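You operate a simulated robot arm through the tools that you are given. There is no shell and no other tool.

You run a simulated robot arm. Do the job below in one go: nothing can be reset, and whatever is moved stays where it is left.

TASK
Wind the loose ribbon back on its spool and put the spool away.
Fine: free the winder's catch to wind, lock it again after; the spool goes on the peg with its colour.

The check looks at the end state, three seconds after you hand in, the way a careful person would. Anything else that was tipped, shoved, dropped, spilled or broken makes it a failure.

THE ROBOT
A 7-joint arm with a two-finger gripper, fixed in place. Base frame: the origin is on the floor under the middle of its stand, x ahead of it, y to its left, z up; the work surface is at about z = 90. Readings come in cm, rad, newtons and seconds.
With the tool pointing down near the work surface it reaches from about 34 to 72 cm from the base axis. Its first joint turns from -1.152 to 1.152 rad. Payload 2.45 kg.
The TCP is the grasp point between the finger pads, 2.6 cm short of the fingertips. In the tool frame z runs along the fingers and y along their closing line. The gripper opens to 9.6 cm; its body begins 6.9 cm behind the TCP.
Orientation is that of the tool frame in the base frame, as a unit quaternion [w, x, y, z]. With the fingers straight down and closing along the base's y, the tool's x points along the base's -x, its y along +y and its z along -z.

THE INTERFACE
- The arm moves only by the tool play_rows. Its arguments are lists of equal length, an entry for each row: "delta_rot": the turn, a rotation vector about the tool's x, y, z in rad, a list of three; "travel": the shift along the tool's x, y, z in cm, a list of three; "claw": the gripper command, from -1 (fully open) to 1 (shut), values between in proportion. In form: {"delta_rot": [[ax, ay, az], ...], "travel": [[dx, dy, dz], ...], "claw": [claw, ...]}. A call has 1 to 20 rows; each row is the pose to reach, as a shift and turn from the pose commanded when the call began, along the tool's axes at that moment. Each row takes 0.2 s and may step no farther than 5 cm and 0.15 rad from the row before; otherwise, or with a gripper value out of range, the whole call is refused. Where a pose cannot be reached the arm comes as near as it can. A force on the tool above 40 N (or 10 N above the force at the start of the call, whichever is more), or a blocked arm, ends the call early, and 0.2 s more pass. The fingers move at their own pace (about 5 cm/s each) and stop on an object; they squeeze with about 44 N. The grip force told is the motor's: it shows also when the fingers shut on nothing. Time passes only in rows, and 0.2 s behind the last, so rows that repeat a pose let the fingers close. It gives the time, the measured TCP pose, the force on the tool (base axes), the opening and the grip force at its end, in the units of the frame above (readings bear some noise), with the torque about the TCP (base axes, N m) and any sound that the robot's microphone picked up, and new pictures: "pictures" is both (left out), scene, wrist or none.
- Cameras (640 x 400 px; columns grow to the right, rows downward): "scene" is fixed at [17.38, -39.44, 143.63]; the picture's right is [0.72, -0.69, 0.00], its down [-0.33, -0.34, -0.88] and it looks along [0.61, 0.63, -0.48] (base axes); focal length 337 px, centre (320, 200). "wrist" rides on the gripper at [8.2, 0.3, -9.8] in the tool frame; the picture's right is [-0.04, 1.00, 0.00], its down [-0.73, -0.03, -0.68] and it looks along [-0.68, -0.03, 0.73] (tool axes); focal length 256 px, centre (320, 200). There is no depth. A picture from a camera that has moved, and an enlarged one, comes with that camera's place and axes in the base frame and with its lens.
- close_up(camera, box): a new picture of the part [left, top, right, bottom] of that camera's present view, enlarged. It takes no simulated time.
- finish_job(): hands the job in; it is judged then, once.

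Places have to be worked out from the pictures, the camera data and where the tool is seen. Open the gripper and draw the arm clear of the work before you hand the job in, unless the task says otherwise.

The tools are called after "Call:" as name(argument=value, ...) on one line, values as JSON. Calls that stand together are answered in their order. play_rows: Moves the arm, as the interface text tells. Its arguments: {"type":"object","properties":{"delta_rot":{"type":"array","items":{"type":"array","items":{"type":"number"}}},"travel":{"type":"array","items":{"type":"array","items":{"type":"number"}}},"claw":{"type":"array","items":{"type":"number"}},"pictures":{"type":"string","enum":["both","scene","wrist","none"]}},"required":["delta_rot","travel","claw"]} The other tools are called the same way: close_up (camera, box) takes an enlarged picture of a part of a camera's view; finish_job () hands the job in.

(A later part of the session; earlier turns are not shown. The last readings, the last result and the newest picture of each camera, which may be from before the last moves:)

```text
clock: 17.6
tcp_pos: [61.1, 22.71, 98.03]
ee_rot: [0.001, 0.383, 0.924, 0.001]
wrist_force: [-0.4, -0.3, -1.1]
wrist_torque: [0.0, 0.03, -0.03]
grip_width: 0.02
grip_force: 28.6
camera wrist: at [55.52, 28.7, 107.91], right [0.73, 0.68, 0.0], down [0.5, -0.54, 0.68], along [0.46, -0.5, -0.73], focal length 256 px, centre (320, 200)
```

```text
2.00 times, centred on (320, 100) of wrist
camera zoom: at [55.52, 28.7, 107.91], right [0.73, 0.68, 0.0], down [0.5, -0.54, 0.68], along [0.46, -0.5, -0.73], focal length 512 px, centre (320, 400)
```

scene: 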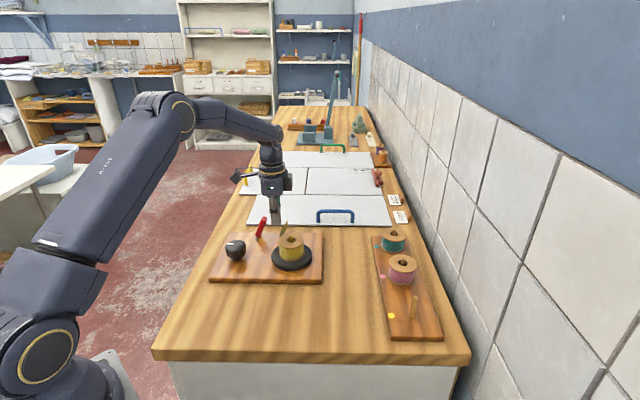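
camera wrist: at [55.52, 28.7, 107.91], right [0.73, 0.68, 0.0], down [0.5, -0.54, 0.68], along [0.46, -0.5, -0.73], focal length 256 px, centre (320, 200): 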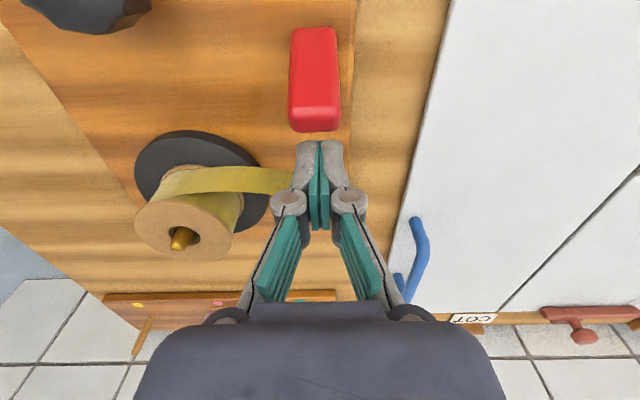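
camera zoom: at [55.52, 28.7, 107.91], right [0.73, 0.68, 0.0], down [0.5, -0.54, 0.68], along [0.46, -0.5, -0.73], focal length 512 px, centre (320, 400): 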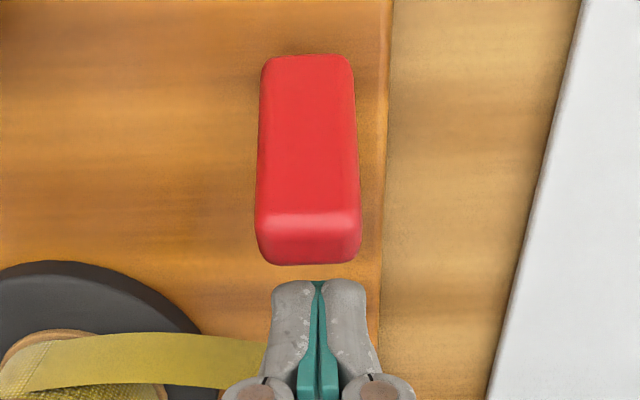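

The closed fingers are about 1 cm from the catch, on its disc side, and clear of the ribbon tail. I'll push the lever slowly away from the disc and listen for it to move over.

Call:
play_rows(delta_rot=[[0, 0, 0], [0, 0, 0], [0, 0, 0], [0, 0, 0], [0, 0, 0], [0, 0, 0], [0, 0, 0], [0, 0, 0], [0, 0, 0], [0, 0, 0]], travel=[[0.5, 0, 0], [0.9, 0, 0], [1.3, 0, 0], [1.7, 0, 0], [2.1, 0, 0], [2.5, 0, 0], [2.9, 0, 0], [3.2, 0, 0], [3.5, 0, 0], [3.5, 0, 0]], claw=[1, 1, 1, 1, 1, 1, 1, 1, 1, 1], pictures="both")

Call:
close_up(camera="scene", box=[205, 180, 335, 290])

Call:
close_up(camera="wrist", box=[160, 0, 480, 200])

```text
clock: 19.8
tcp_pos: [58.7, 25.21, 98.16]
ee_rot: [0.001, 0.383, 0.924, 0.0]
wrist_force: [0.2, 0.1, -1.0]
wrist_torque: [-0.01, -0.02, 0.02]
grip_width: 0.0
grip_force: 28.1
camera wrist: at [53.04, 31.18, 107.92], right [0.74, 0.68, 0.0], down [0.5, -0.54, 0.68], along [0.46, -0.5, -0.73], focal length 256 px, centre (320, 200)
```

scene: 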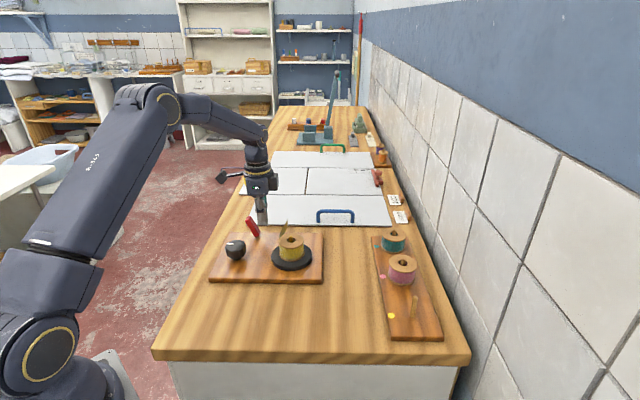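
wrist: 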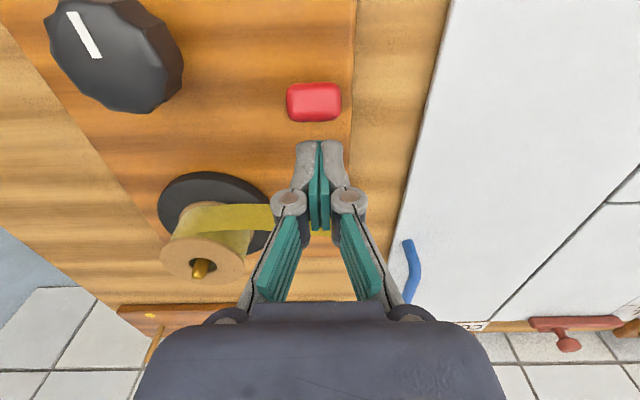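

```text
3.64 times, centred on (270, 235) of scene
camera zoom: at [17.38, -39.44, 143.63], right [0.72, -0.69, 0.0], down [-0.33, -0.34, -0.88], along [0.61, 0.63, -0.48], focal length 1224 px, centre (502, 73)
```

zoom: 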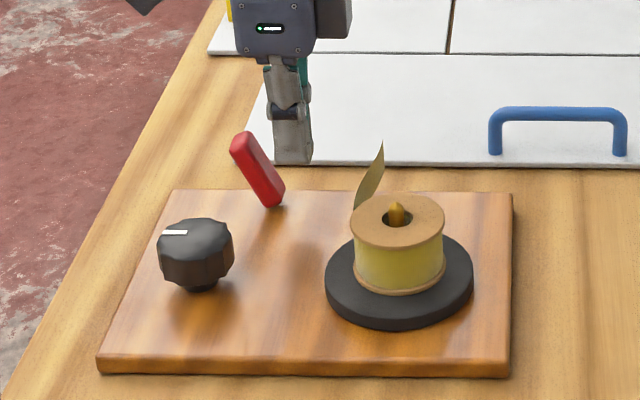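

```text
2.00 times, centred on (320, 100) of wrist
camera zoom: at [53.04, 31.18, 107.92], right [0.74, 0.68, 0.0], down [0.5, -0.54, 0.68], along [0.46, -0.5, -0.73], focal length 512 px, centre (320, 400)
```

zoom: 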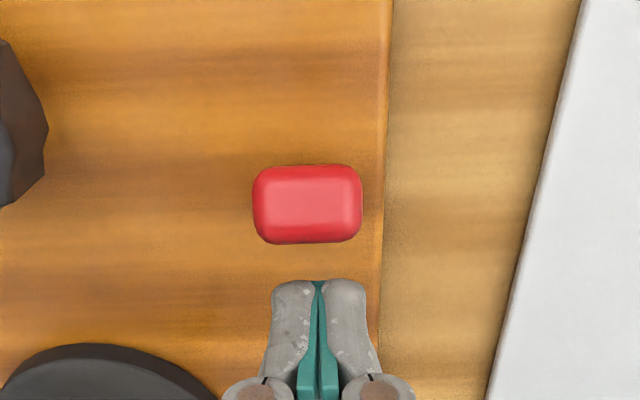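

The catch flipped over centre and now leans the opposite way, freed, with no residual force. I'll rise clear, open the fingers part way and move above the black knob.

Call:
play_rows(delta_rot=[[0, 0, 0], [0, 0, 0], [0, 0, 0], [0, 0, 0], [0, 0, 0], [0, 0, 0], [0, 0, 0], [0, 0, 0]], travel=[[-0.3, 0, -2], [-0.3, 0, -6], [0.5, -1, -8], [1.5, -3, -8], [2.8, -5.5, -8], [4, -7.8, -8], [5.06, -9.44, -8], [5.06, -9.44, -8]], claw=[1, 1, 0.5, 0, -0.5, -0.6, -0.6, -0.6], pictures="both")

Call:
close_up(camera="wrist", box=[220, 30, 420, 160])

Call:
close_up(camera="scene", box=[205, 180, 335, 290])

```text
clock: 21.6
tcp_pos: [48.35, 22.02, 106.22]
ee_rot: [0.002, 0.383, 0.924, 0.001]
wrist_force: [0.1, -0.2, -0.1]
wrist_torque: [-0.02, 0.02, 0.0]
grip_width: 7.68
grip_force: 0.0
camera wrist: at [42.74, 28.01, 115.89], right [0.73, 0.68, 0.0], down [0.5, -0.54, 0.68], along [0.46, -0.5, -0.73], focal length 256 px, centre (320, 200)
```

scene: 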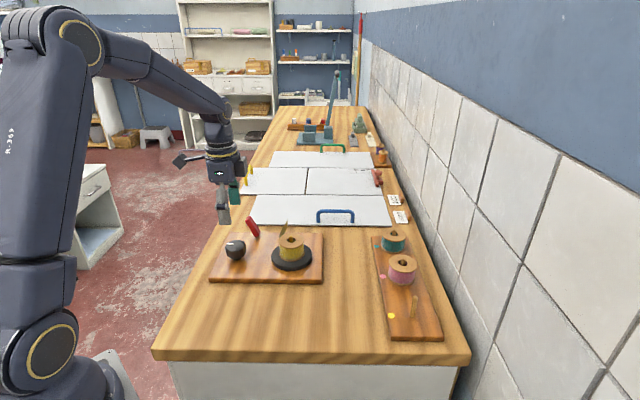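
wrist: 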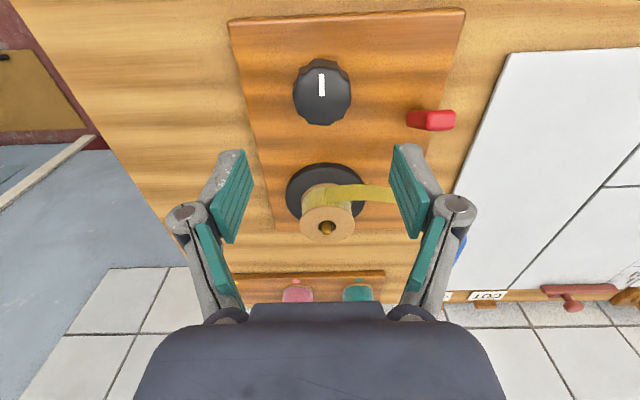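

```text
3.08 times, centred on (320, 95) of wrist
camera zoom: at [42.74, 28.01, 115.89], right [0.73, 0.68, 0.0], down [0.5, -0.54, 0.68], along [0.46, -0.5, -0.73], focal length 788 px, centre (320, 523)
```

zoom: 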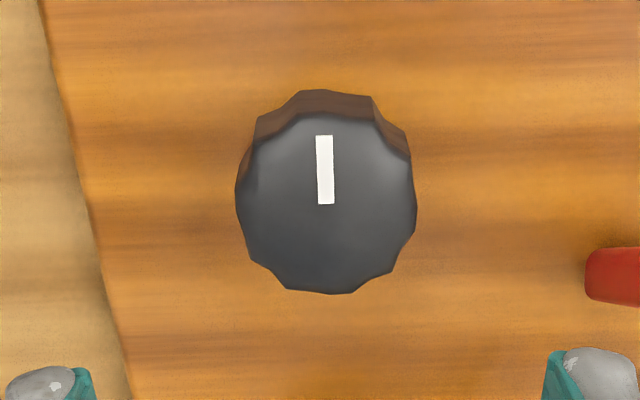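

```text
3.64 times, centred on (270, 235) of scene
camera zoom: at [17.37, -39.44, 143.63], right [0.72, -0.69, 0.0], down [-0.33, -0.34, -0.88], along [0.61, 0.63, -0.48], focal length 1224 px, centre (502, 73)
```

zoom: 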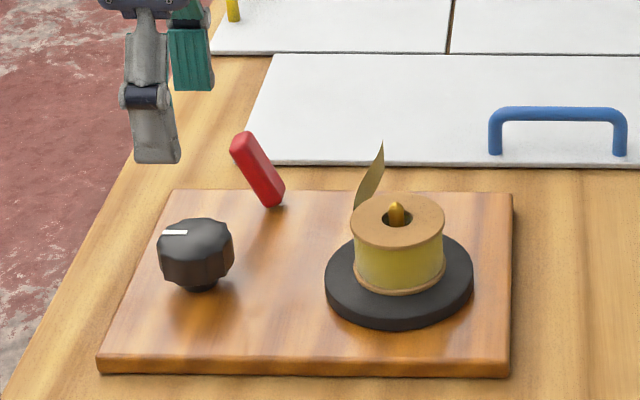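

The knob is centred under the tool at about (48.35, 22.15). I'll descend so the pads span its rim, with the tips above the board, and then close.

Call:
play_rows(delta_rot=[[0, 0, 0], [0, 0, 0], [0, 0, 0], [0, 0, 0], [0, 0, 0]], travel=[[0.08, 0.1, 3.5], [0.08, 0.1, 7], [0.08, 0.1, 9.5], [0.08, 0.1, 11.0], [0.08, 0.1, 11.0]], claw=[-0.6, -0.6, -0.6, -0.6, -0.6], pictures="none")

Call:
close_up(camera="wrist", box=[160, 80, 480, 280])

Call:
close_up(camera="scene", box=[205, 180, 335, 290])

```text
clock: 22.8
tcp_pos: [48.5, 22.17, 95.04]
ee_rot: [0.0, 0.383, 0.924, 0.001]
wrist_force: [0.8, -0.2, 0.3]
wrist_torque: [-0.02, 0.0, 0.02]
grip_width: 7.71
grip_force: 0.1
```

```text
2.00 times, centred on (320, 180) of wrist
camera zoom: at [42.85, 28.24, 104.96], right [0.74, 0.68, 0.0], down [0.5, -0.54, 0.68], along [0.46, -0.5, -0.73], focal length 512 px, centre (320, 240)
```

zoom: 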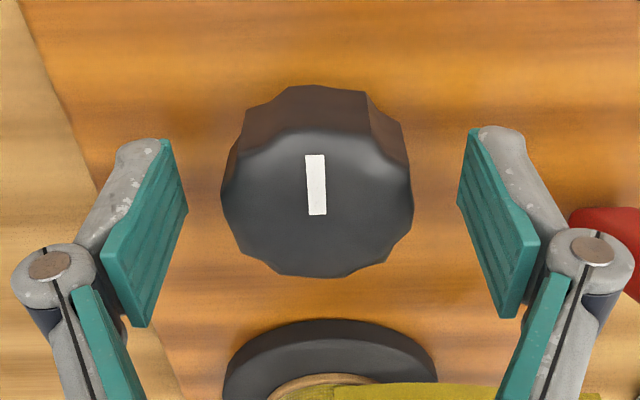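

```text
3.64 times, centred on (270, 235) of scene
camera zoom: at [17.38, -39.44, 143.63], right [0.72, -0.69, 0.0], down [-0.33, -0.34, -0.88], along [0.61, 0.63, -0.48], focal length 1224 px, centre (502, 73)
```

zoom: 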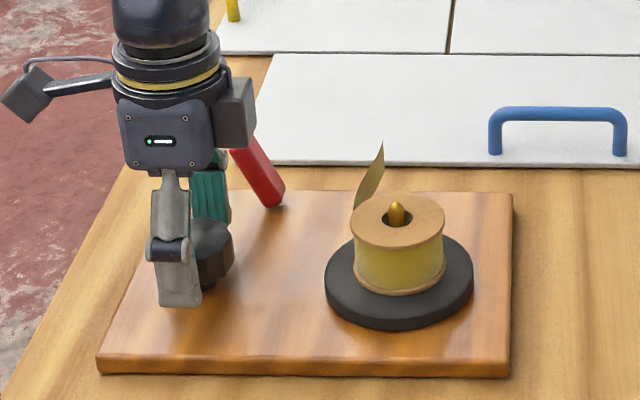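

The pads are either side of the knob, and the catch and spool are clear. I'll close on the knob.

Call:
play_rows(delta_rot=[[0, 0, 0], [0, 0, 0], [0, 0, 0], [0, 0, 0]], travel=[[0, 0, 0], [0, 0, 0], [0, 0, 0], [0, 0, 0]], claw=[0.0, 1, 1, 1], pictures="none")

Call:
close_up(camera="wrist", box=[160, 80, 480, 280])

```text
clock: 23.8
tcp_pos: [48.46, 22.2, 95.12]
ee_rot: [0.001, 0.382, 0.924, 0.0]
wrist_force: [-2.6, -2.1, 2.3]
wrist_torque: [-0.11, 0.12, 0.03]
grip_width: 4.7
grip_force: 45.2
```

```text
2.00 times, centred on (320, 180) of wrist
camera zoom: at [42.84, 28.22, 104.98], right [0.74, 0.68, 0.0], down [0.5, -0.54, 0.68], along [0.46, -0.5, -0.73], focal length 512 px, centre (320, 240)
```

zoom: 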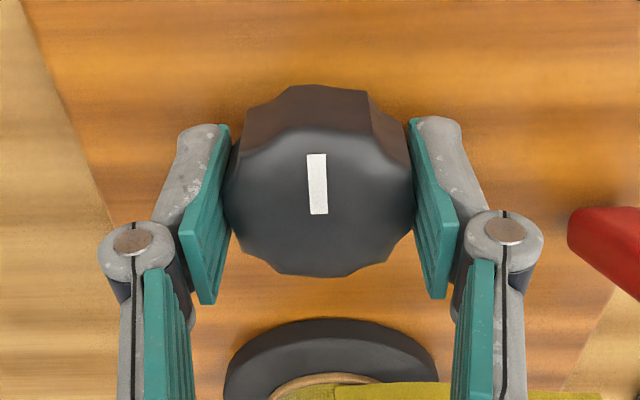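

The knob is gripped at 4.7 cm with little side load. I'll try a small counter-clockwise turn (about 0.3 rad) and watch the torque, the disc and the ribbon.

Call:
play_rows(delta_rot=[[0, 0, -0.08], [0, 0, -0.16], [0, 0, -0.24], [0, 0, -0.32], [0, 0, -0.32]], travel=[[0, 0, 0], [0, 0, 0], [0, 0, 0], [0, 0, 0], [0, 0, 0]], claw=[1, 1, 1, 1, 1], pictures="none")

Call:
close_up(camera="wrist", box=[160, 80, 480, 280])

Call:
close_up(camera="scene", box=[205, 180, 335, 290])

```text
clock: 25.0
tcp_pos: [48.46, 22.29, 95.18]
ee_rot: [0.001, 0.229, 0.973, 0.001]
wrist_force: [-4.6, -5.2, 15.6]
wrist_torque: [0.01, 0.56, 0.01]
grip_width: 4.74
grip_force: 45.0
```

```text
2.00 times, centred on (320, 180) of wrist
camera zoom: at [41.21, 26.16, 104.97], right [0.48, 0.88, 0.0], down [0.64, -0.36, 0.68], along [0.6, -0.33, -0.73], focal length 512 px, centre (320, 240)
```

zoom: 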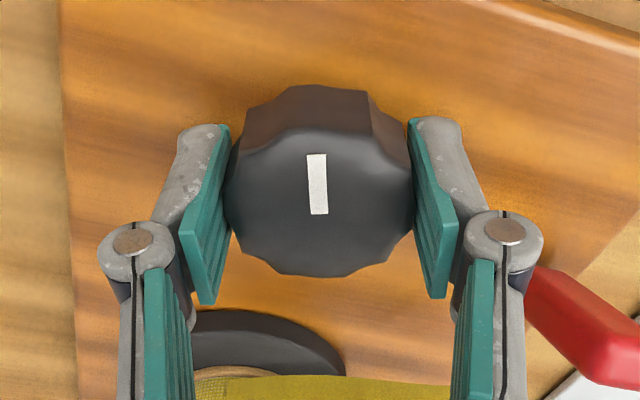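

```text
3.64 times, centred on (270, 235) of scene
camera zoom: at [17.34, -39.47, 143.62], right [0.72, -0.69, 0.0], down [-0.33, -0.34, -0.88], along [0.61, 0.63, -0.48], focal length 1224 px, centre (502, 73)
```

zoom: 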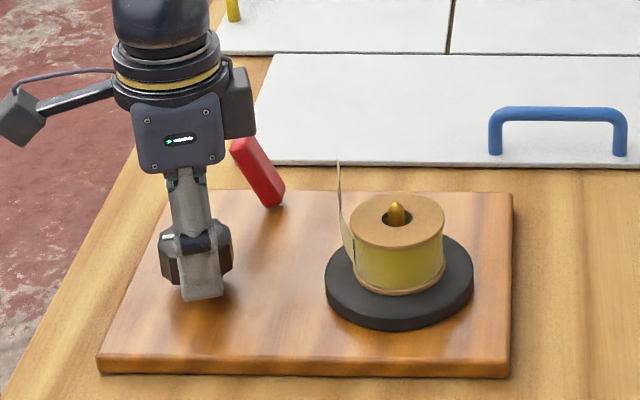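

Turning counter-clockwise turns the disc and spool the same way, with the ribbon swinging round, and the knob's marker follows the grip. I'll ease up a millimetre to relieve the load and keep turning the same way.

Call:
play_rows(delta_rot=[[0, 0, -0.1], [0, 0, -0.2], [0, 0, -0.3], [0, 0, -0.4], [0, 0, -0.5], [0, 0, -0.6], [0, 0, -0.6]], travel=[[0, 0, -0.1], [0, 0, -0.12], [0, 0, -0.12], [0, 0, -0.12], [0, 0, -0.12], [0, 0, -0.12], [0, 0, -0.12]], claw=[1, 1, 1, 1, 1, 1, 1], pictures="none")

Call:
close_up(camera="wrist", box=[160, 80, 480, 280])

Call:
close_up(camera="scene", box=[205, 180, 335, 290])

```text
clock: 26.6
tcp_pos: [48.43, 22.19, 95.15]
ee_rot: [0.001, -0.068, 0.998, 0.001]
wrist_force: [3.1, 4.0, -10.2]
wrist_torque: [0.07, -0.03, -0.02]
grip_width: 4.77
grip_force: 45.3
```

```text
2.00 times, centred on (320, 180) of wrist
camera zoom: at [40.25, 21.46, 104.98], right [-0.1, 1.0, 0.0], down [0.73, 0.07, 0.68], along [0.68, 0.07, -0.73], focal length 512 px, centre (320, 240)
```

zoom: 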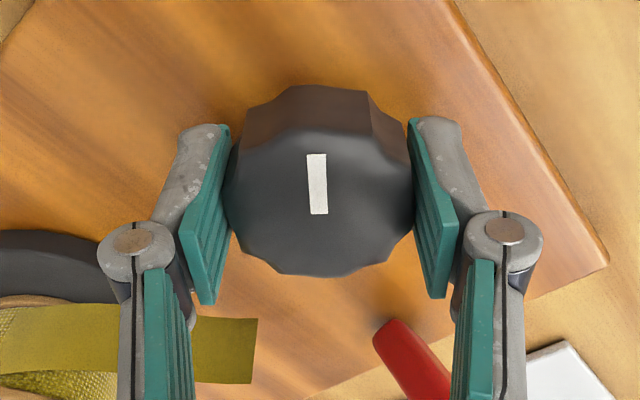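

```text
3.64 times, centred on (270, 235) of scene
camera zoom: at [17.4, -39.43, 143.63], right [0.72, -0.69, 0.0], down [-0.33, -0.34, -0.88], along [0.61, 0.63, -0.48], focal length 1224 px, centre (502, 73)
```

zoom: 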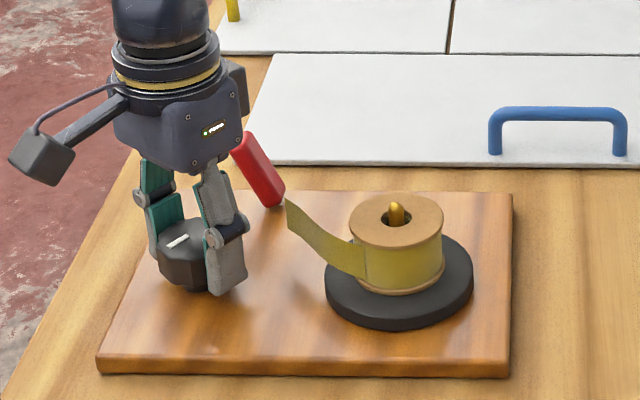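

The ribbon is winding in and its tail is already shorter, but the tail tip is swinging toward the finger on the disc side. I'll open, turn the gripper back around the knob so the fingers face away from the disc, and re-grip from there.

Call:
play_rows(delta_rot=[[0, 0, 0], [0, 0, 0], [0, 0, 0], [0, 0, 0.13], [0, 0, 0.26], [0, 0, 0.4], [0, 0, 0.53], [0, 0, 0.66], [0, 0, 0.79], [0, 0, 0.92], [0, 0, 1.05], [0, 0, 1.18], [0, 0, 1.18]], travel=[[0, 0, 0], [0, 0, 0], [0, 0, 0], [0, 0, 0], [0, 0, 0], [0, 0, 0], [0, 0, 0], [0, 0, 0], [0, 0, 0], [0, 0, 0], [0, 0, 0], [0, 0, 0], [0, 0, 0]], claw=[0.0, -0.4, -0.4, -0.4, -0.4, -0.4, -0.4, -0.4, -0.4, -0.4, -0.4, -0.4, -0.4], pictures="both")

Call:
close_up(camera="wrist", box=[160, 80, 480, 280])

Call:
close_up(camera="scene", box=[205, 180, 335, 290])

```text
clock: 29.4
tcp_pos: [48.44, 22.12, 95.13]
ee_rot: [0.001, 0.501, 0.866, 0.0]
wrist_force: [-0.3, 0.1, 0.3]
wrist_torque: [0.0, 0.03, 0.0]
grip_width: 6.71
grip_force: 0.1
camera wrist: at [44.6, 29.42, 105.0], right [0.89, 0.46, 0.0], down [0.34, -0.65, 0.68], along [0.32, -0.6, -0.73], focal length 256 px, centre (320, 200)
```

scene: 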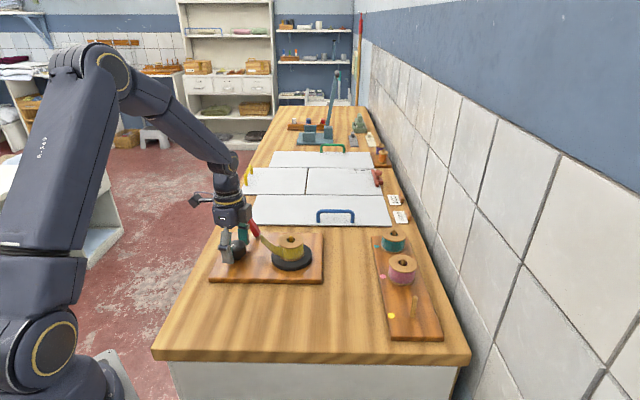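
wrist: 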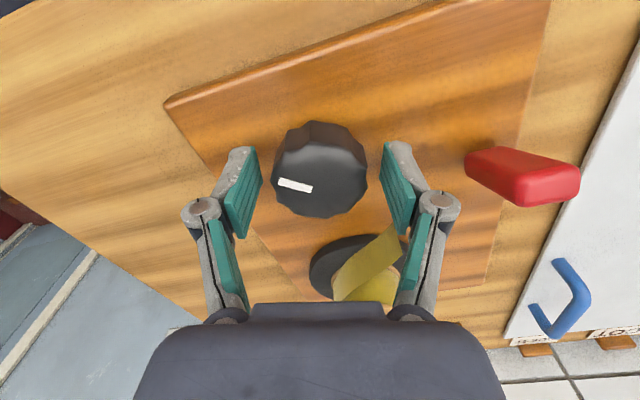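

```text
2.00 times, centred on (320, 180) of wrist
camera zoom: at [44.6, 29.42, 105.0], right [0.89, 0.46, 0.0], down [0.34, -0.65, 0.68], along [0.32, -0.6, -0.73], focal length 512 px, centre (320, 240)
```

zoom: 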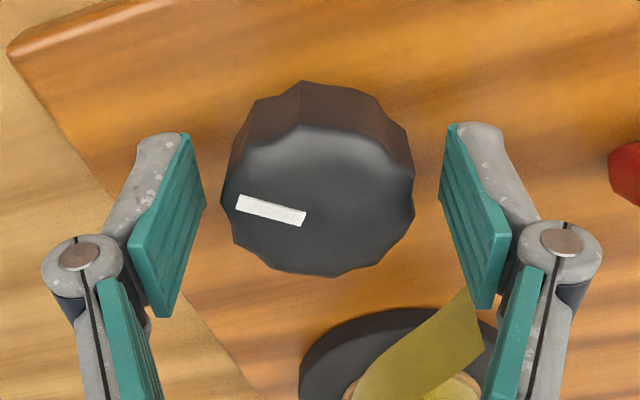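

```text
3.64 times, centred on (270, 235) of scene
camera zoom: at [17.38, -39.44, 143.63], right [0.72, -0.69, 0.0], down [-0.33, -0.34, -0.88], along [0.61, 0.63, -0.48], focal length 1224 px, centre (502, 73)
```

zoom: 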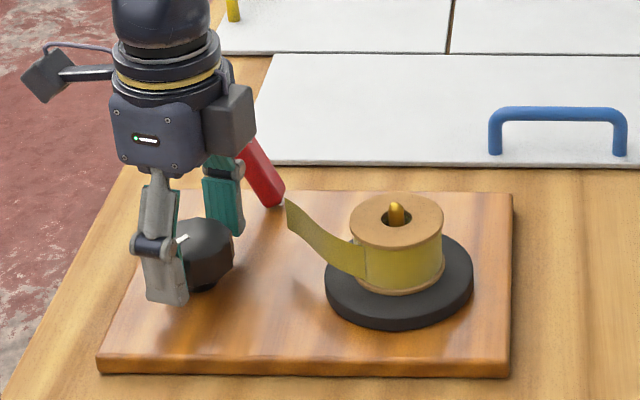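

The knob and spool held their position while the gripper turned back, and the tail now clears the fingers. I'll re-grip and continue counter-clockwise.

Call:
play_rows(delta_rot=[[0, 0, 0], [0, 0, 0], [0, 0, 0], [0, 0, -0.1], [0, 0, -0.2], [0, 0, -0.3], [0, 0, -0.4], [0, 0, -0.5], [0, 0, -0.6], [0, 0, -0.7], [0, 0, -0.7]], travel=[[0, 0, 0], [0, 0, 0], [0, 0, 0], [0, 0, 0], [0, 0, 0], [0, 0, 0], [0, 0, 0], [0, 0, 0], [0, 0, 0], [0, 0, 0], [0, 0, 0]], claw=[1, 1, 1, 1, 1, 1, 1, 1, 1, 1, 1], pictures="none")

Call:
close_up(camera="wrist", box=[160, 80, 480, 280])

Call:
close_up(camera="scene", box=[205, 180, 335, 290])

```text
clock: 31.8
tcp_pos: [48.49, 22.39, 95.18]
ee_rot: [0.001, 0.173, 0.985, 0.0]
wrist_force: [0.6, 0.5, -2.0]
wrist_torque: [0.35, 0.02, -0.04]
grip_width: 4.77
grip_force: 44.9
```

```text
2.00 times, centred on (320, 180) of wrist
camera zoom: at [40.82, 25.27, 105.0], right [0.37, 0.93, 0.0], down [0.68, -0.28, 0.68], along [0.63, -0.25, -0.73], focal length 512 px, centre (320, 240)
```

zoom: 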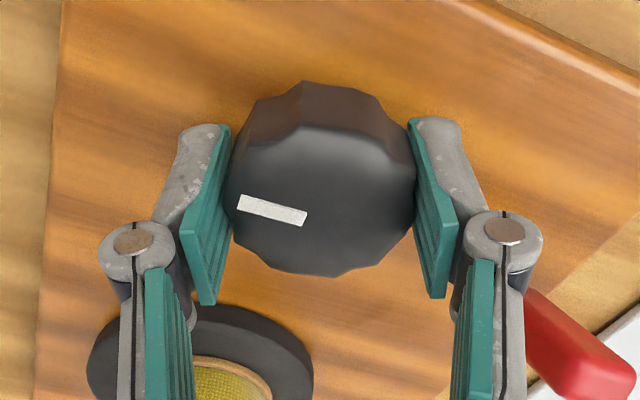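

```text
3.64 times, centred on (270, 235) of scene
camera zoom: at [17.38, -39.44, 143.63], right [0.72, -0.69, 0.0], down [-0.33, -0.34, -0.88], along [0.61, 0.63, -0.48], focal length 1224 px, centre (502, 73)
```

zoom: 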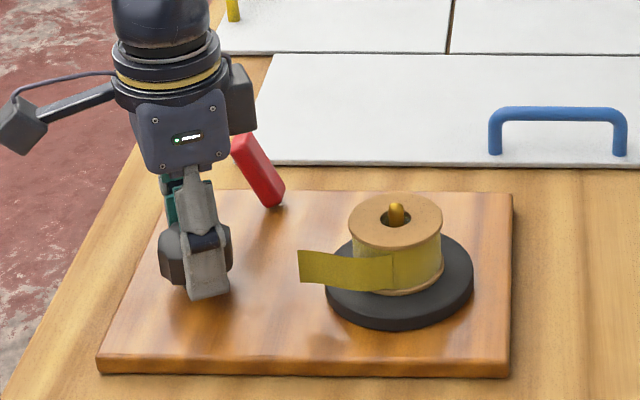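

The tail keeps shortening and has swung past the knob without touching anything. I'll keep turning counter-clockwise.

Call:
play_rows(delta_rot=[[0, 0, -0.1], [0, 0, -0.2], [0, 0, -0.3], [0, 0, -0.4], [0, 0, -0.5], [0, 0, -0.6], [0, 0, -0.7], [0, 0, -0.8], [0, 0, -0.9], [0, 0, -1.0], [0, 0, -1.0]], travel=[[0, 0, 0], [0, 0, 0], [0, 0, 0], [0, 0, 0], [0, 0, 0], [0, 0, 0], [0, 0, 0], [0, 0, 0], [0, 0, 0], [0, 0, 0], [0, 0, 0]], claw=[1, 1, 1, 1, 1, 1, 1, 1, 1, 1, 1], pictures="none")

Call:
close_up(camera="wrist", box=[160, 80, 480, 280])

Call:
close_up(camera="scene", box=[205, 180, 335, 290])

```text
clock: 34.2
tcp_pos: [48.49, 22.33, 95.29]
ee_rot: [0.001, -0.322, 0.947, -0.001]
wrist_force: [0.3, 5.7, -6.9]
wrist_torque: [0.5, -0.31, -0.03]
grip_width: 4.72
grip_force: 44.8
```

```text
2.00 times, centred on (320, 180) of wrist
camera zoom: at [41.72, 17.56, 105.01], right [-0.58, 0.82, 0.0], down [0.6, 0.42, 0.68], along [0.56, 0.39, -0.73], focal length 512 px, centre (320, 240)
```

zoom: 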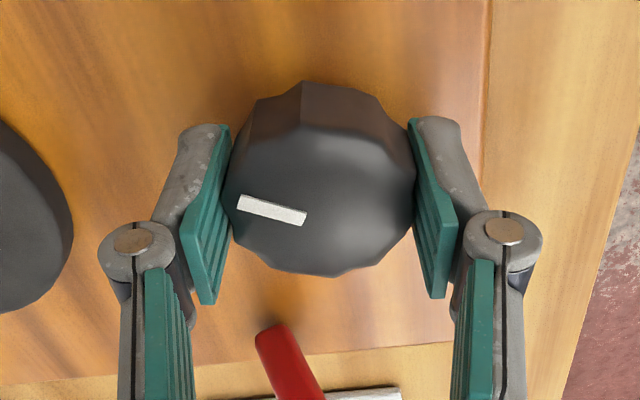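

```text
3.64 times, centred on (270, 235) of scene
camera zoom: at [17.39, -39.42, 143.63], right [0.72, -0.69, 0.0], down [-0.33, -0.34, -0.88], along [0.61, 0.63, -0.48], focal length 1224 px, centre (502, 73)
```

zoom: 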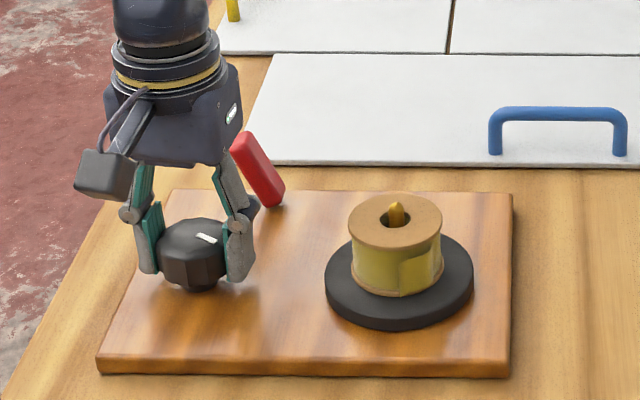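

The tail has nearly vanished into the coil. I'll look closely at the spool to see how much remains loose.

Call:
close_up(camera="scene", box=[265, 225, 313, 265])

Call:
close_up(camera="wrist", box=[0, 0, 200, 300])

```text
10.00 times, centred on (289, 245) of scene
camera zoom: at [17.39, -39.42, 143.63], right [0.72, -0.69, 0.0], down [-0.33, -0.34, -0.88], along [0.61, 0.63, -0.48], focal length 3366 px, centre (630, -250)
```

zoom: 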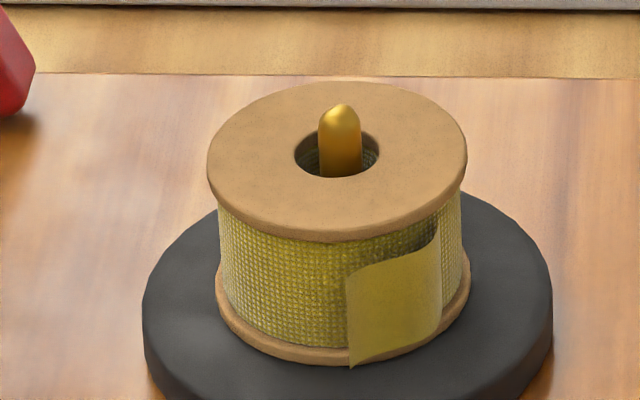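

```text
1.33 times, centred on (100, 150) of wrist
camera zoom: at [41.72, 17.56, 105.01], right [-0.58, 0.82, 0.0], down [0.6, 0.42, 0.68], along [0.56, 0.39, -0.73], focal length 341 px, centre (613, 267)
```

zoom: 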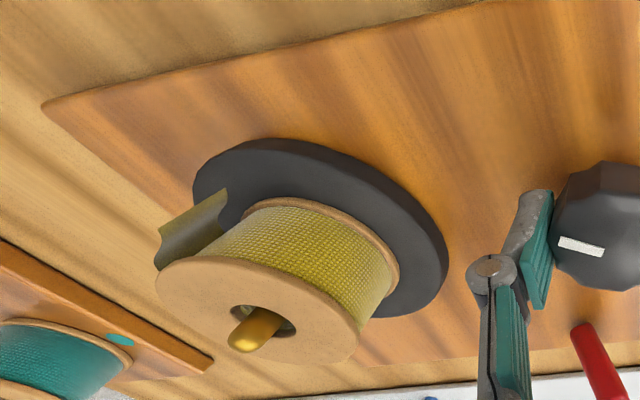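

About 3 cm of tail is still loose. I'll continue counter-clockwise in the same grip.

Call:
play_rows(delta_rot=[[0, 0, -0.1], [0, 0, -0.2], [0, 0, -0.3], [0, 0, -0.4], [0, 0, -0.5], [0, 0, -0.6], [0, 0, -0.7], [0, 0, -0.7]], travel=[[0, 0, 0], [0, 0, 0], [0, 0, 0], [0, 0, 0], [0, 0, 0], [0, 0, 0], [0, 0, 0], [0, 0, 0]], claw=[1, 1, 1, 1, 1, 1, 1, 1], pictures="both")

Call:
close_up(camera="scene", box=[265, 225, 313, 265])

Call:
close_up(camera="wrist", box=[160, 80, 480, 280])

```text
clock: 36.0
tcp_pos: [48.48, 22.29, 95.11]
ee_rot: [0.0, -0.628, 0.779, -0.001]
wrist_force: [-0.4, 10.8, -8.7]
wrist_torque: [0.63, 0.03, -0.02]
grip_width: 4.75
grip_force: 44.8
camera wrist: at [46.3, 14.4, 105.02], right [-0.97, 0.25, 0.0], down [0.18, 0.71, 0.68], along [0.17, 0.66, -0.73], focal length 256 px, centre (320, 200)
```

scene: 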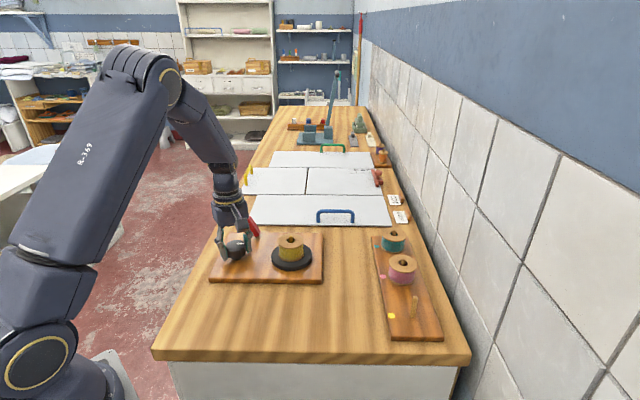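
wrist: 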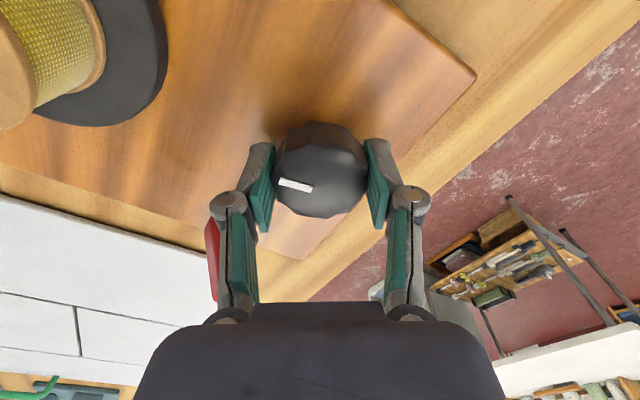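

```text
10.00 times, centred on (289, 245) of scene
camera zoom: at [17.39, -39.41, 143.64], right [0.72, -0.69, 0.0], down [-0.33, -0.34, -0.88], along [0.61, 0.63, -0.48], focal length 3366 px, centre (630, -250)
```

zoom: 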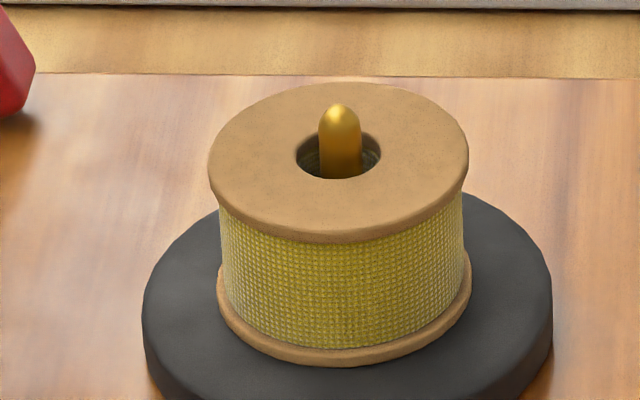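

```text
2.00 times, centred on (320, 180) of wrist
camera zoom: at [46.3, 14.4, 105.02], right [-0.97, 0.25, 0.0], down [0.18, 0.71, 0.68], along [0.17, 0.66, -0.73], focal length 512 px, centre (320, 240)
```

zoom: 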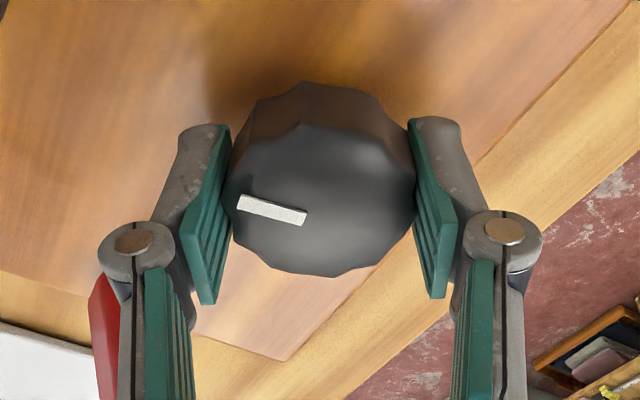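

No tail is visible from the scene camera now, but a short end could be hidden on the far side. I'll turn a little further the same way to be sure it's all in.

Call:
play_rows(delta_rot=[[0, 0, -0.1], [0, 0, -0.2], [0, 0, -0.3], [0, 0, -0.4], [0, 0, -0.4]], travel=[[0, 0, 0], [0, 0, 0], [0, 0, 0], [0, 0, 0], [0, 0, 0]], claw=[1, 1, 1, 1, 1], pictures="wrist")

Call:
close_up(camera="scene", box=[265, 225, 313, 265])

```text
clock: 37.2
tcp_pos: [48.52, 22.49, 95.21]
ee_rot: [-0.001, 0.77, -0.639, 0.001]
wrist_force: [-7.4, 11.1, 2.3]
wrist_torque: [0.28, 0.3, 0.02]
grip_width: 4.72
grip_force: 45.0
camera wrist: at [49.51, 14.22, 105.03], right [-0.99, -0.15, 0.0], down [-0.11, 0.73, 0.68], along [-0.1, 0.67, -0.73], focal length 256 px, centre (320, 200)
```

wrist: 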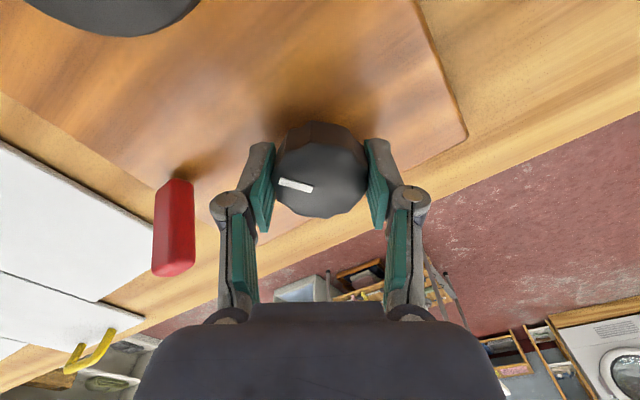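

```text
10.00 times, centred on (289, 245) of scene
camera zoom: at [17.35, -39.41, 143.64], right [0.72, -0.69, 0.0], down [-0.33, -0.34, -0.88], along [0.61, 0.63, -0.48], focal length 3366 px, centre (630, -250)
```

zoom: 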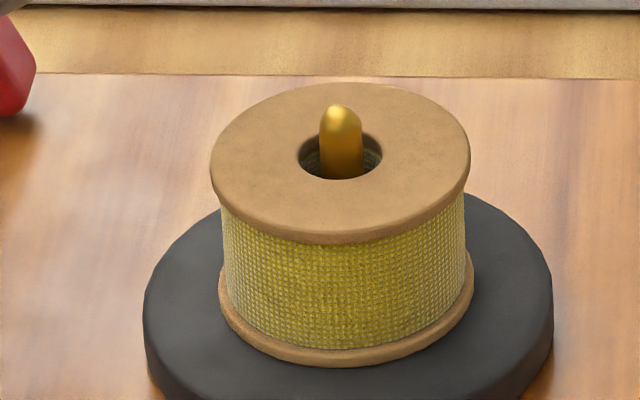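

No tail is visible and the torque stays low. For a safe margin I'll release, turn the gripper back round the knob, and re-grip for a bit more winding.

Call:
play_rows(delta_rot=[[0, 0, 0], [0, 0, 0], [0, 0, 0], [0, 0, 0.14], [0, 0, 0.28], [0, 0, 0.42], [0, 0, 0.56], [0, 0, 0.7], [0, 0, 0.84], [0, 0, 0.98], [0, 0, 1.12], [0, 0, 1.26], [0, 0, 1.4], [0, 0, 1.54], [0, 0, 1.68], [0, 0, 1.68]], travel=[[0, 0, 0], [0, 0, 0], [0, 0, 0], [0, 0, 0], [0, 0, 0], [0, 0, 0], [0, 0, 0], [0, 0, 0], [0, 0, 0], [0, 0, 0], [0, 0, 0], [0, 0, 0], [0, 0, 0], [0, 0, 0], [0, 0, 0], [0, 0, 0]], claw=[0.0, -0.4, -0.4, -0.4, -0.4, -0.4, -0.4, -0.4, -0.4, -0.4, -0.4, -0.4, -0.4, -0.4, -0.4, -0.4], pictures="both")

Call:
close_up(camera="wrist", box=[160, 80, 480, 280])

Call:
close_up(camera="scene", box=[205, 180, 335, 290])

```text
clock: 40.6
tcp_pos: [48.48, 22.24, 95.23]
ee_rot: [0.001, -0.036, 0.999, 0.001]
wrist_force: [-0.1, -0.7, 0.2]
wrist_torque: [-0.02, -0.01, -0.01]
grip_width: 6.71
grip_force: 0.1
camera wrist: at [40.23, 21.96, 105.05], right [-0.03, 1.0, 0.0], down [0.73, 0.02, 0.68], along [0.68, 0.02, -0.73], focal length 256 px, centre (320, 200)
```

scene: 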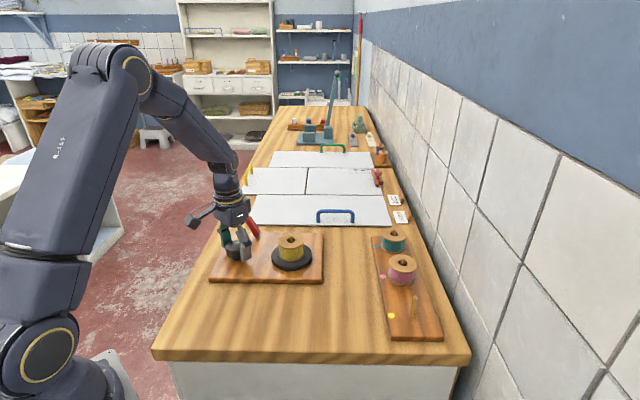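
wrist: 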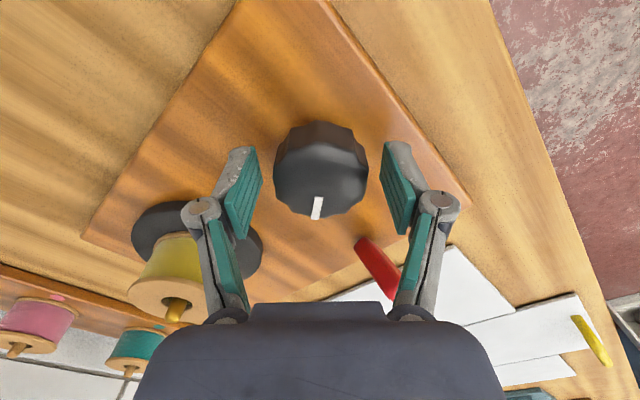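

```text
2.00 times, centred on (320, 180) of wrist
camera zoom: at [40.23, 21.96, 105.05], right [-0.03, 1.0, 0.0], down [0.73, 0.02, 0.68], along [0.68, 0.02, -0.73], focal length 512 px, centre (320, 240)
```

zoom: 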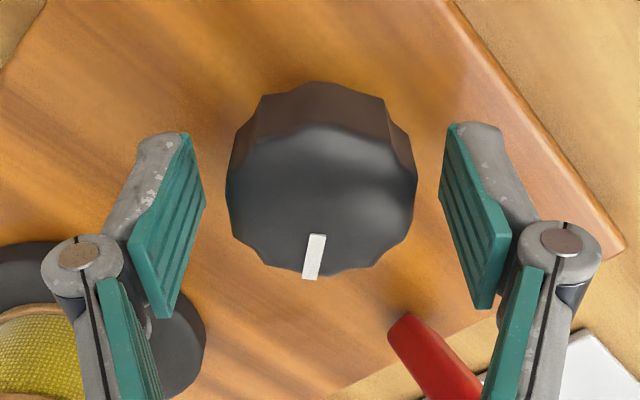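

```text
3.64 times, centred on (270, 235) of scene
camera zoom: at [17.38, -39.44, 143.63], right [0.72, -0.69, 0.0], down [-0.33, -0.34, -0.88], along [0.61, 0.63, -0.48], focal length 1224 px, centre (502, 73)
```

zoom: 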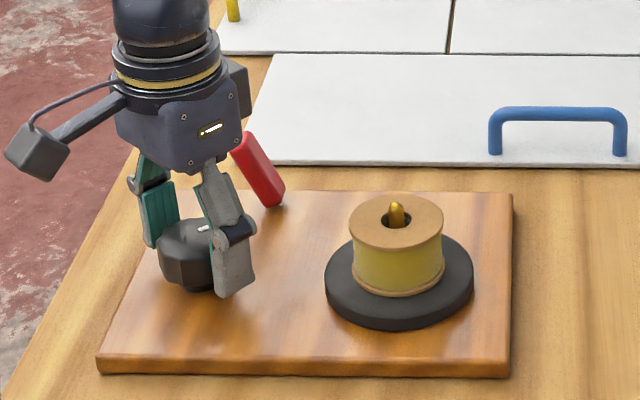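

The knob held its place and the spool looks neatly wound. I'll re-grip and add about 0.6 rad more counter-clockwise.

Call:
play_rows(delta_rot=[[0, 0, 0], [0, 0, 0], [0, 0, 0], [0, 0, -0.1], [0, 0, -0.2], [0, 0, -0.3], [0, 0, -0.4], [0, 0, -0.5], [0, 0, -0.6], [0, 0, -0.6]], travel=[[0, 0, 0], [0, 0, 0], [0, 0, 0], [0, 0, 0], [0, 0, 0], [0, 0, 0], [0, 0, 0], [0, 0, 0], [0, 0, 0], [0, 0, 0]], claw=[1, 1, 1, 1, 1, 1, 1, 1, 1, 1], pictures="none")

Call:
close_up(camera="scene", box=[205, 180, 335, 290])

Call:
close_up(camera="scene", box=[265, 225, 313, 265])

```text
clock: 42.8
tcp_pos: [48.5, 22.26, 95.26]
ee_rot: [0.002, -0.332, 0.943, -0.001]
wrist_force: [-6.4, 1.8, 11.0]
wrist_torque: [0.39, -0.07, 0.02]
grip_width: 4.66
grip_force: 44.9
```

```text
3.64 times, centred on (270, 235) of scene
camera zoom: at [17.34, -39.45, 143.63], right [0.72, -0.69, 0.0], down [-0.33, -0.34, -0.88], along [0.61, 0.63, -0.48], focal length 1224 px, centre (502, 73)
```

zoom: 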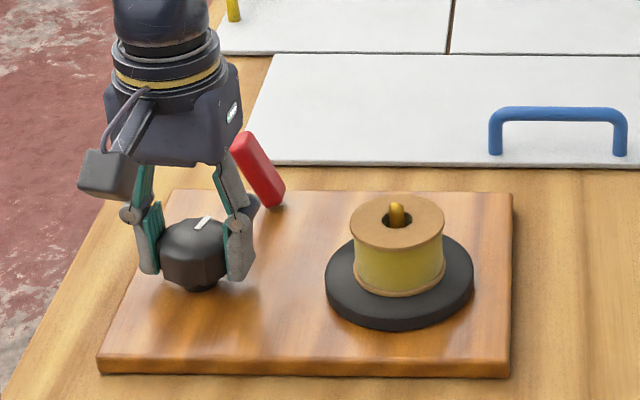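

```text
10.00 times, centred on (289, 245) of scene
camera zoom: at [17.34, -39.45, 143.63], right [0.72, -0.69, 0.0], down [-0.33, -0.34, -0.88], along [0.61, 0.63, -0.48], focal length 3366 px, centre (630, -250)
```

zoom: 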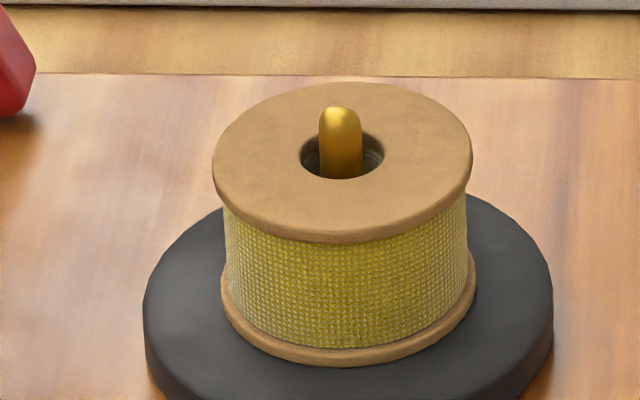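

The spool shows no loose ribbon. I'll release the knob, rise, and turn the tool back to look at the spool's other side from above.

Call:
play_rows(delta_rot=[[0, 0, 0], [0, 0, 0], [0, 0, 0], [0, 0, 0], [0, 0, 0], [0, 0, 0], [0, 0, 0.13], [0, 0, 0.27], [0, 0, 0.4], [0, 0, 0.53], [0, 0, 0.67], [0, 0, 0.8], [0, 0, 0.93], [0, 0, 1.07], [0, 0, 1.2], [0, 0, 1.33], [0, 0, 1.462], [0, 0, 1.462]], travel=[[0, 0, 0], [0, 0, 0], [0, 0, 0], [0, 0, -3], [0, 0, -7.5], [0, 0, -11.5], [0, 0, -11.5], [0, 0, -11.5], [0, 0, -11.5], [0, 0, -11.5], [0, 0, -11.5], [0, 0, -11.5], [0, 0, -11.5], [0, 0, -11.5], [0, 0, -11.5], [0, 0, -11.5], [0, 0, -11.5], [0, 0, -11.5]], claw=[0.0, -0.5, -0.6, -0.6, -0.6, -0.6, -0.6, -0.6, -0.6, -0.6, -0.6, -0.6, -0.6, -0.6, -0.6, -0.6, -0.6, -0.6], pictures="both")

Call:
close_up(camera="wrist", box=[240, 40, 440, 270])

Call:
close_up(camera="scene", box=[205, 180, 335, 290])

```text
clock: 46.6
tcp_pos: [48.45, 22.32, 106.62]
ee_rot: [0.001, 0.385, 0.923, 0.002]
wrist_force: [-0.2, 0.5, 0.6]
wrist_torque: [0.03, 0.02, 0.01]
grip_width: 7.69
grip_force: 0.1
camera wrist: at [42.86, 28.23, 116.52], right [0.74, 0.67, 0.0], down [0.49, -0.54, 0.68], along [0.46, -0.5, -0.73], focal length 256 px, centre (320, 200)
```

scene: 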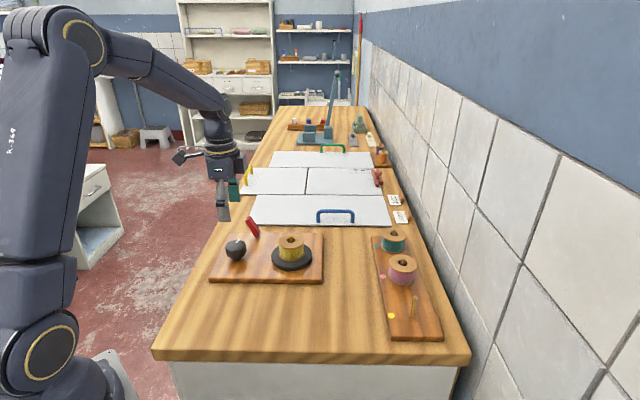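
wrist: 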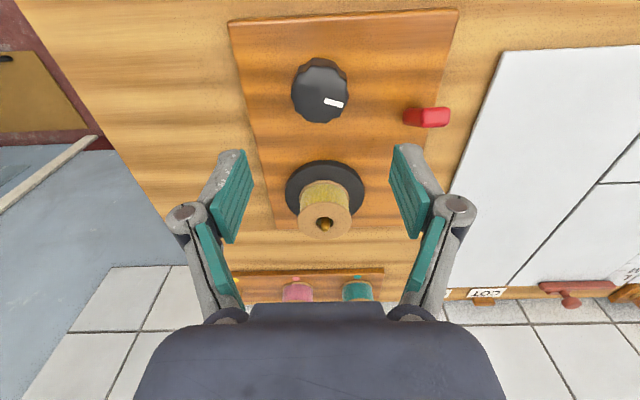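

```text
1.74 times, centred on (340, 155) of wrist
camera zoom: at [42.86, 28.23, 116.52], right [0.74, 0.67, 0.0], down [0.49, -0.54, 0.68], along [0.46, -0.5, -0.73], focal length 445 px, centre (285, 278)
```

zoom: 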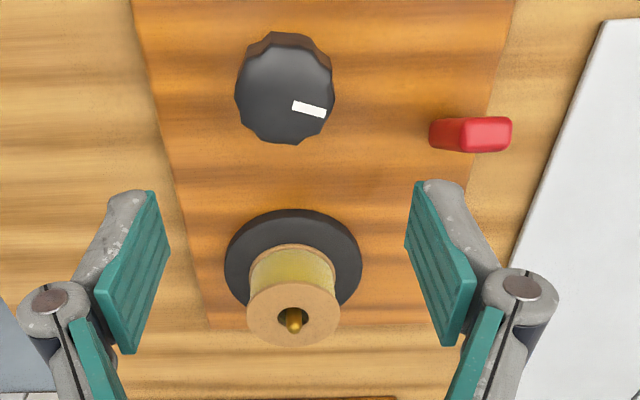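

```text
3.64 times, centred on (270, 235) of scene
camera zoom: at [17.38, -39.44, 143.63], right [0.72, -0.69, 0.0], down [-0.33, -0.34, -0.88], along [0.61, 0.63, -0.48], focal length 1224 px, centre (502, 73)
```

zoom: 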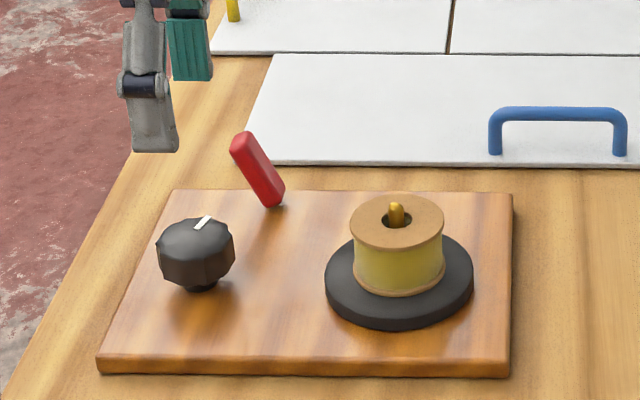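

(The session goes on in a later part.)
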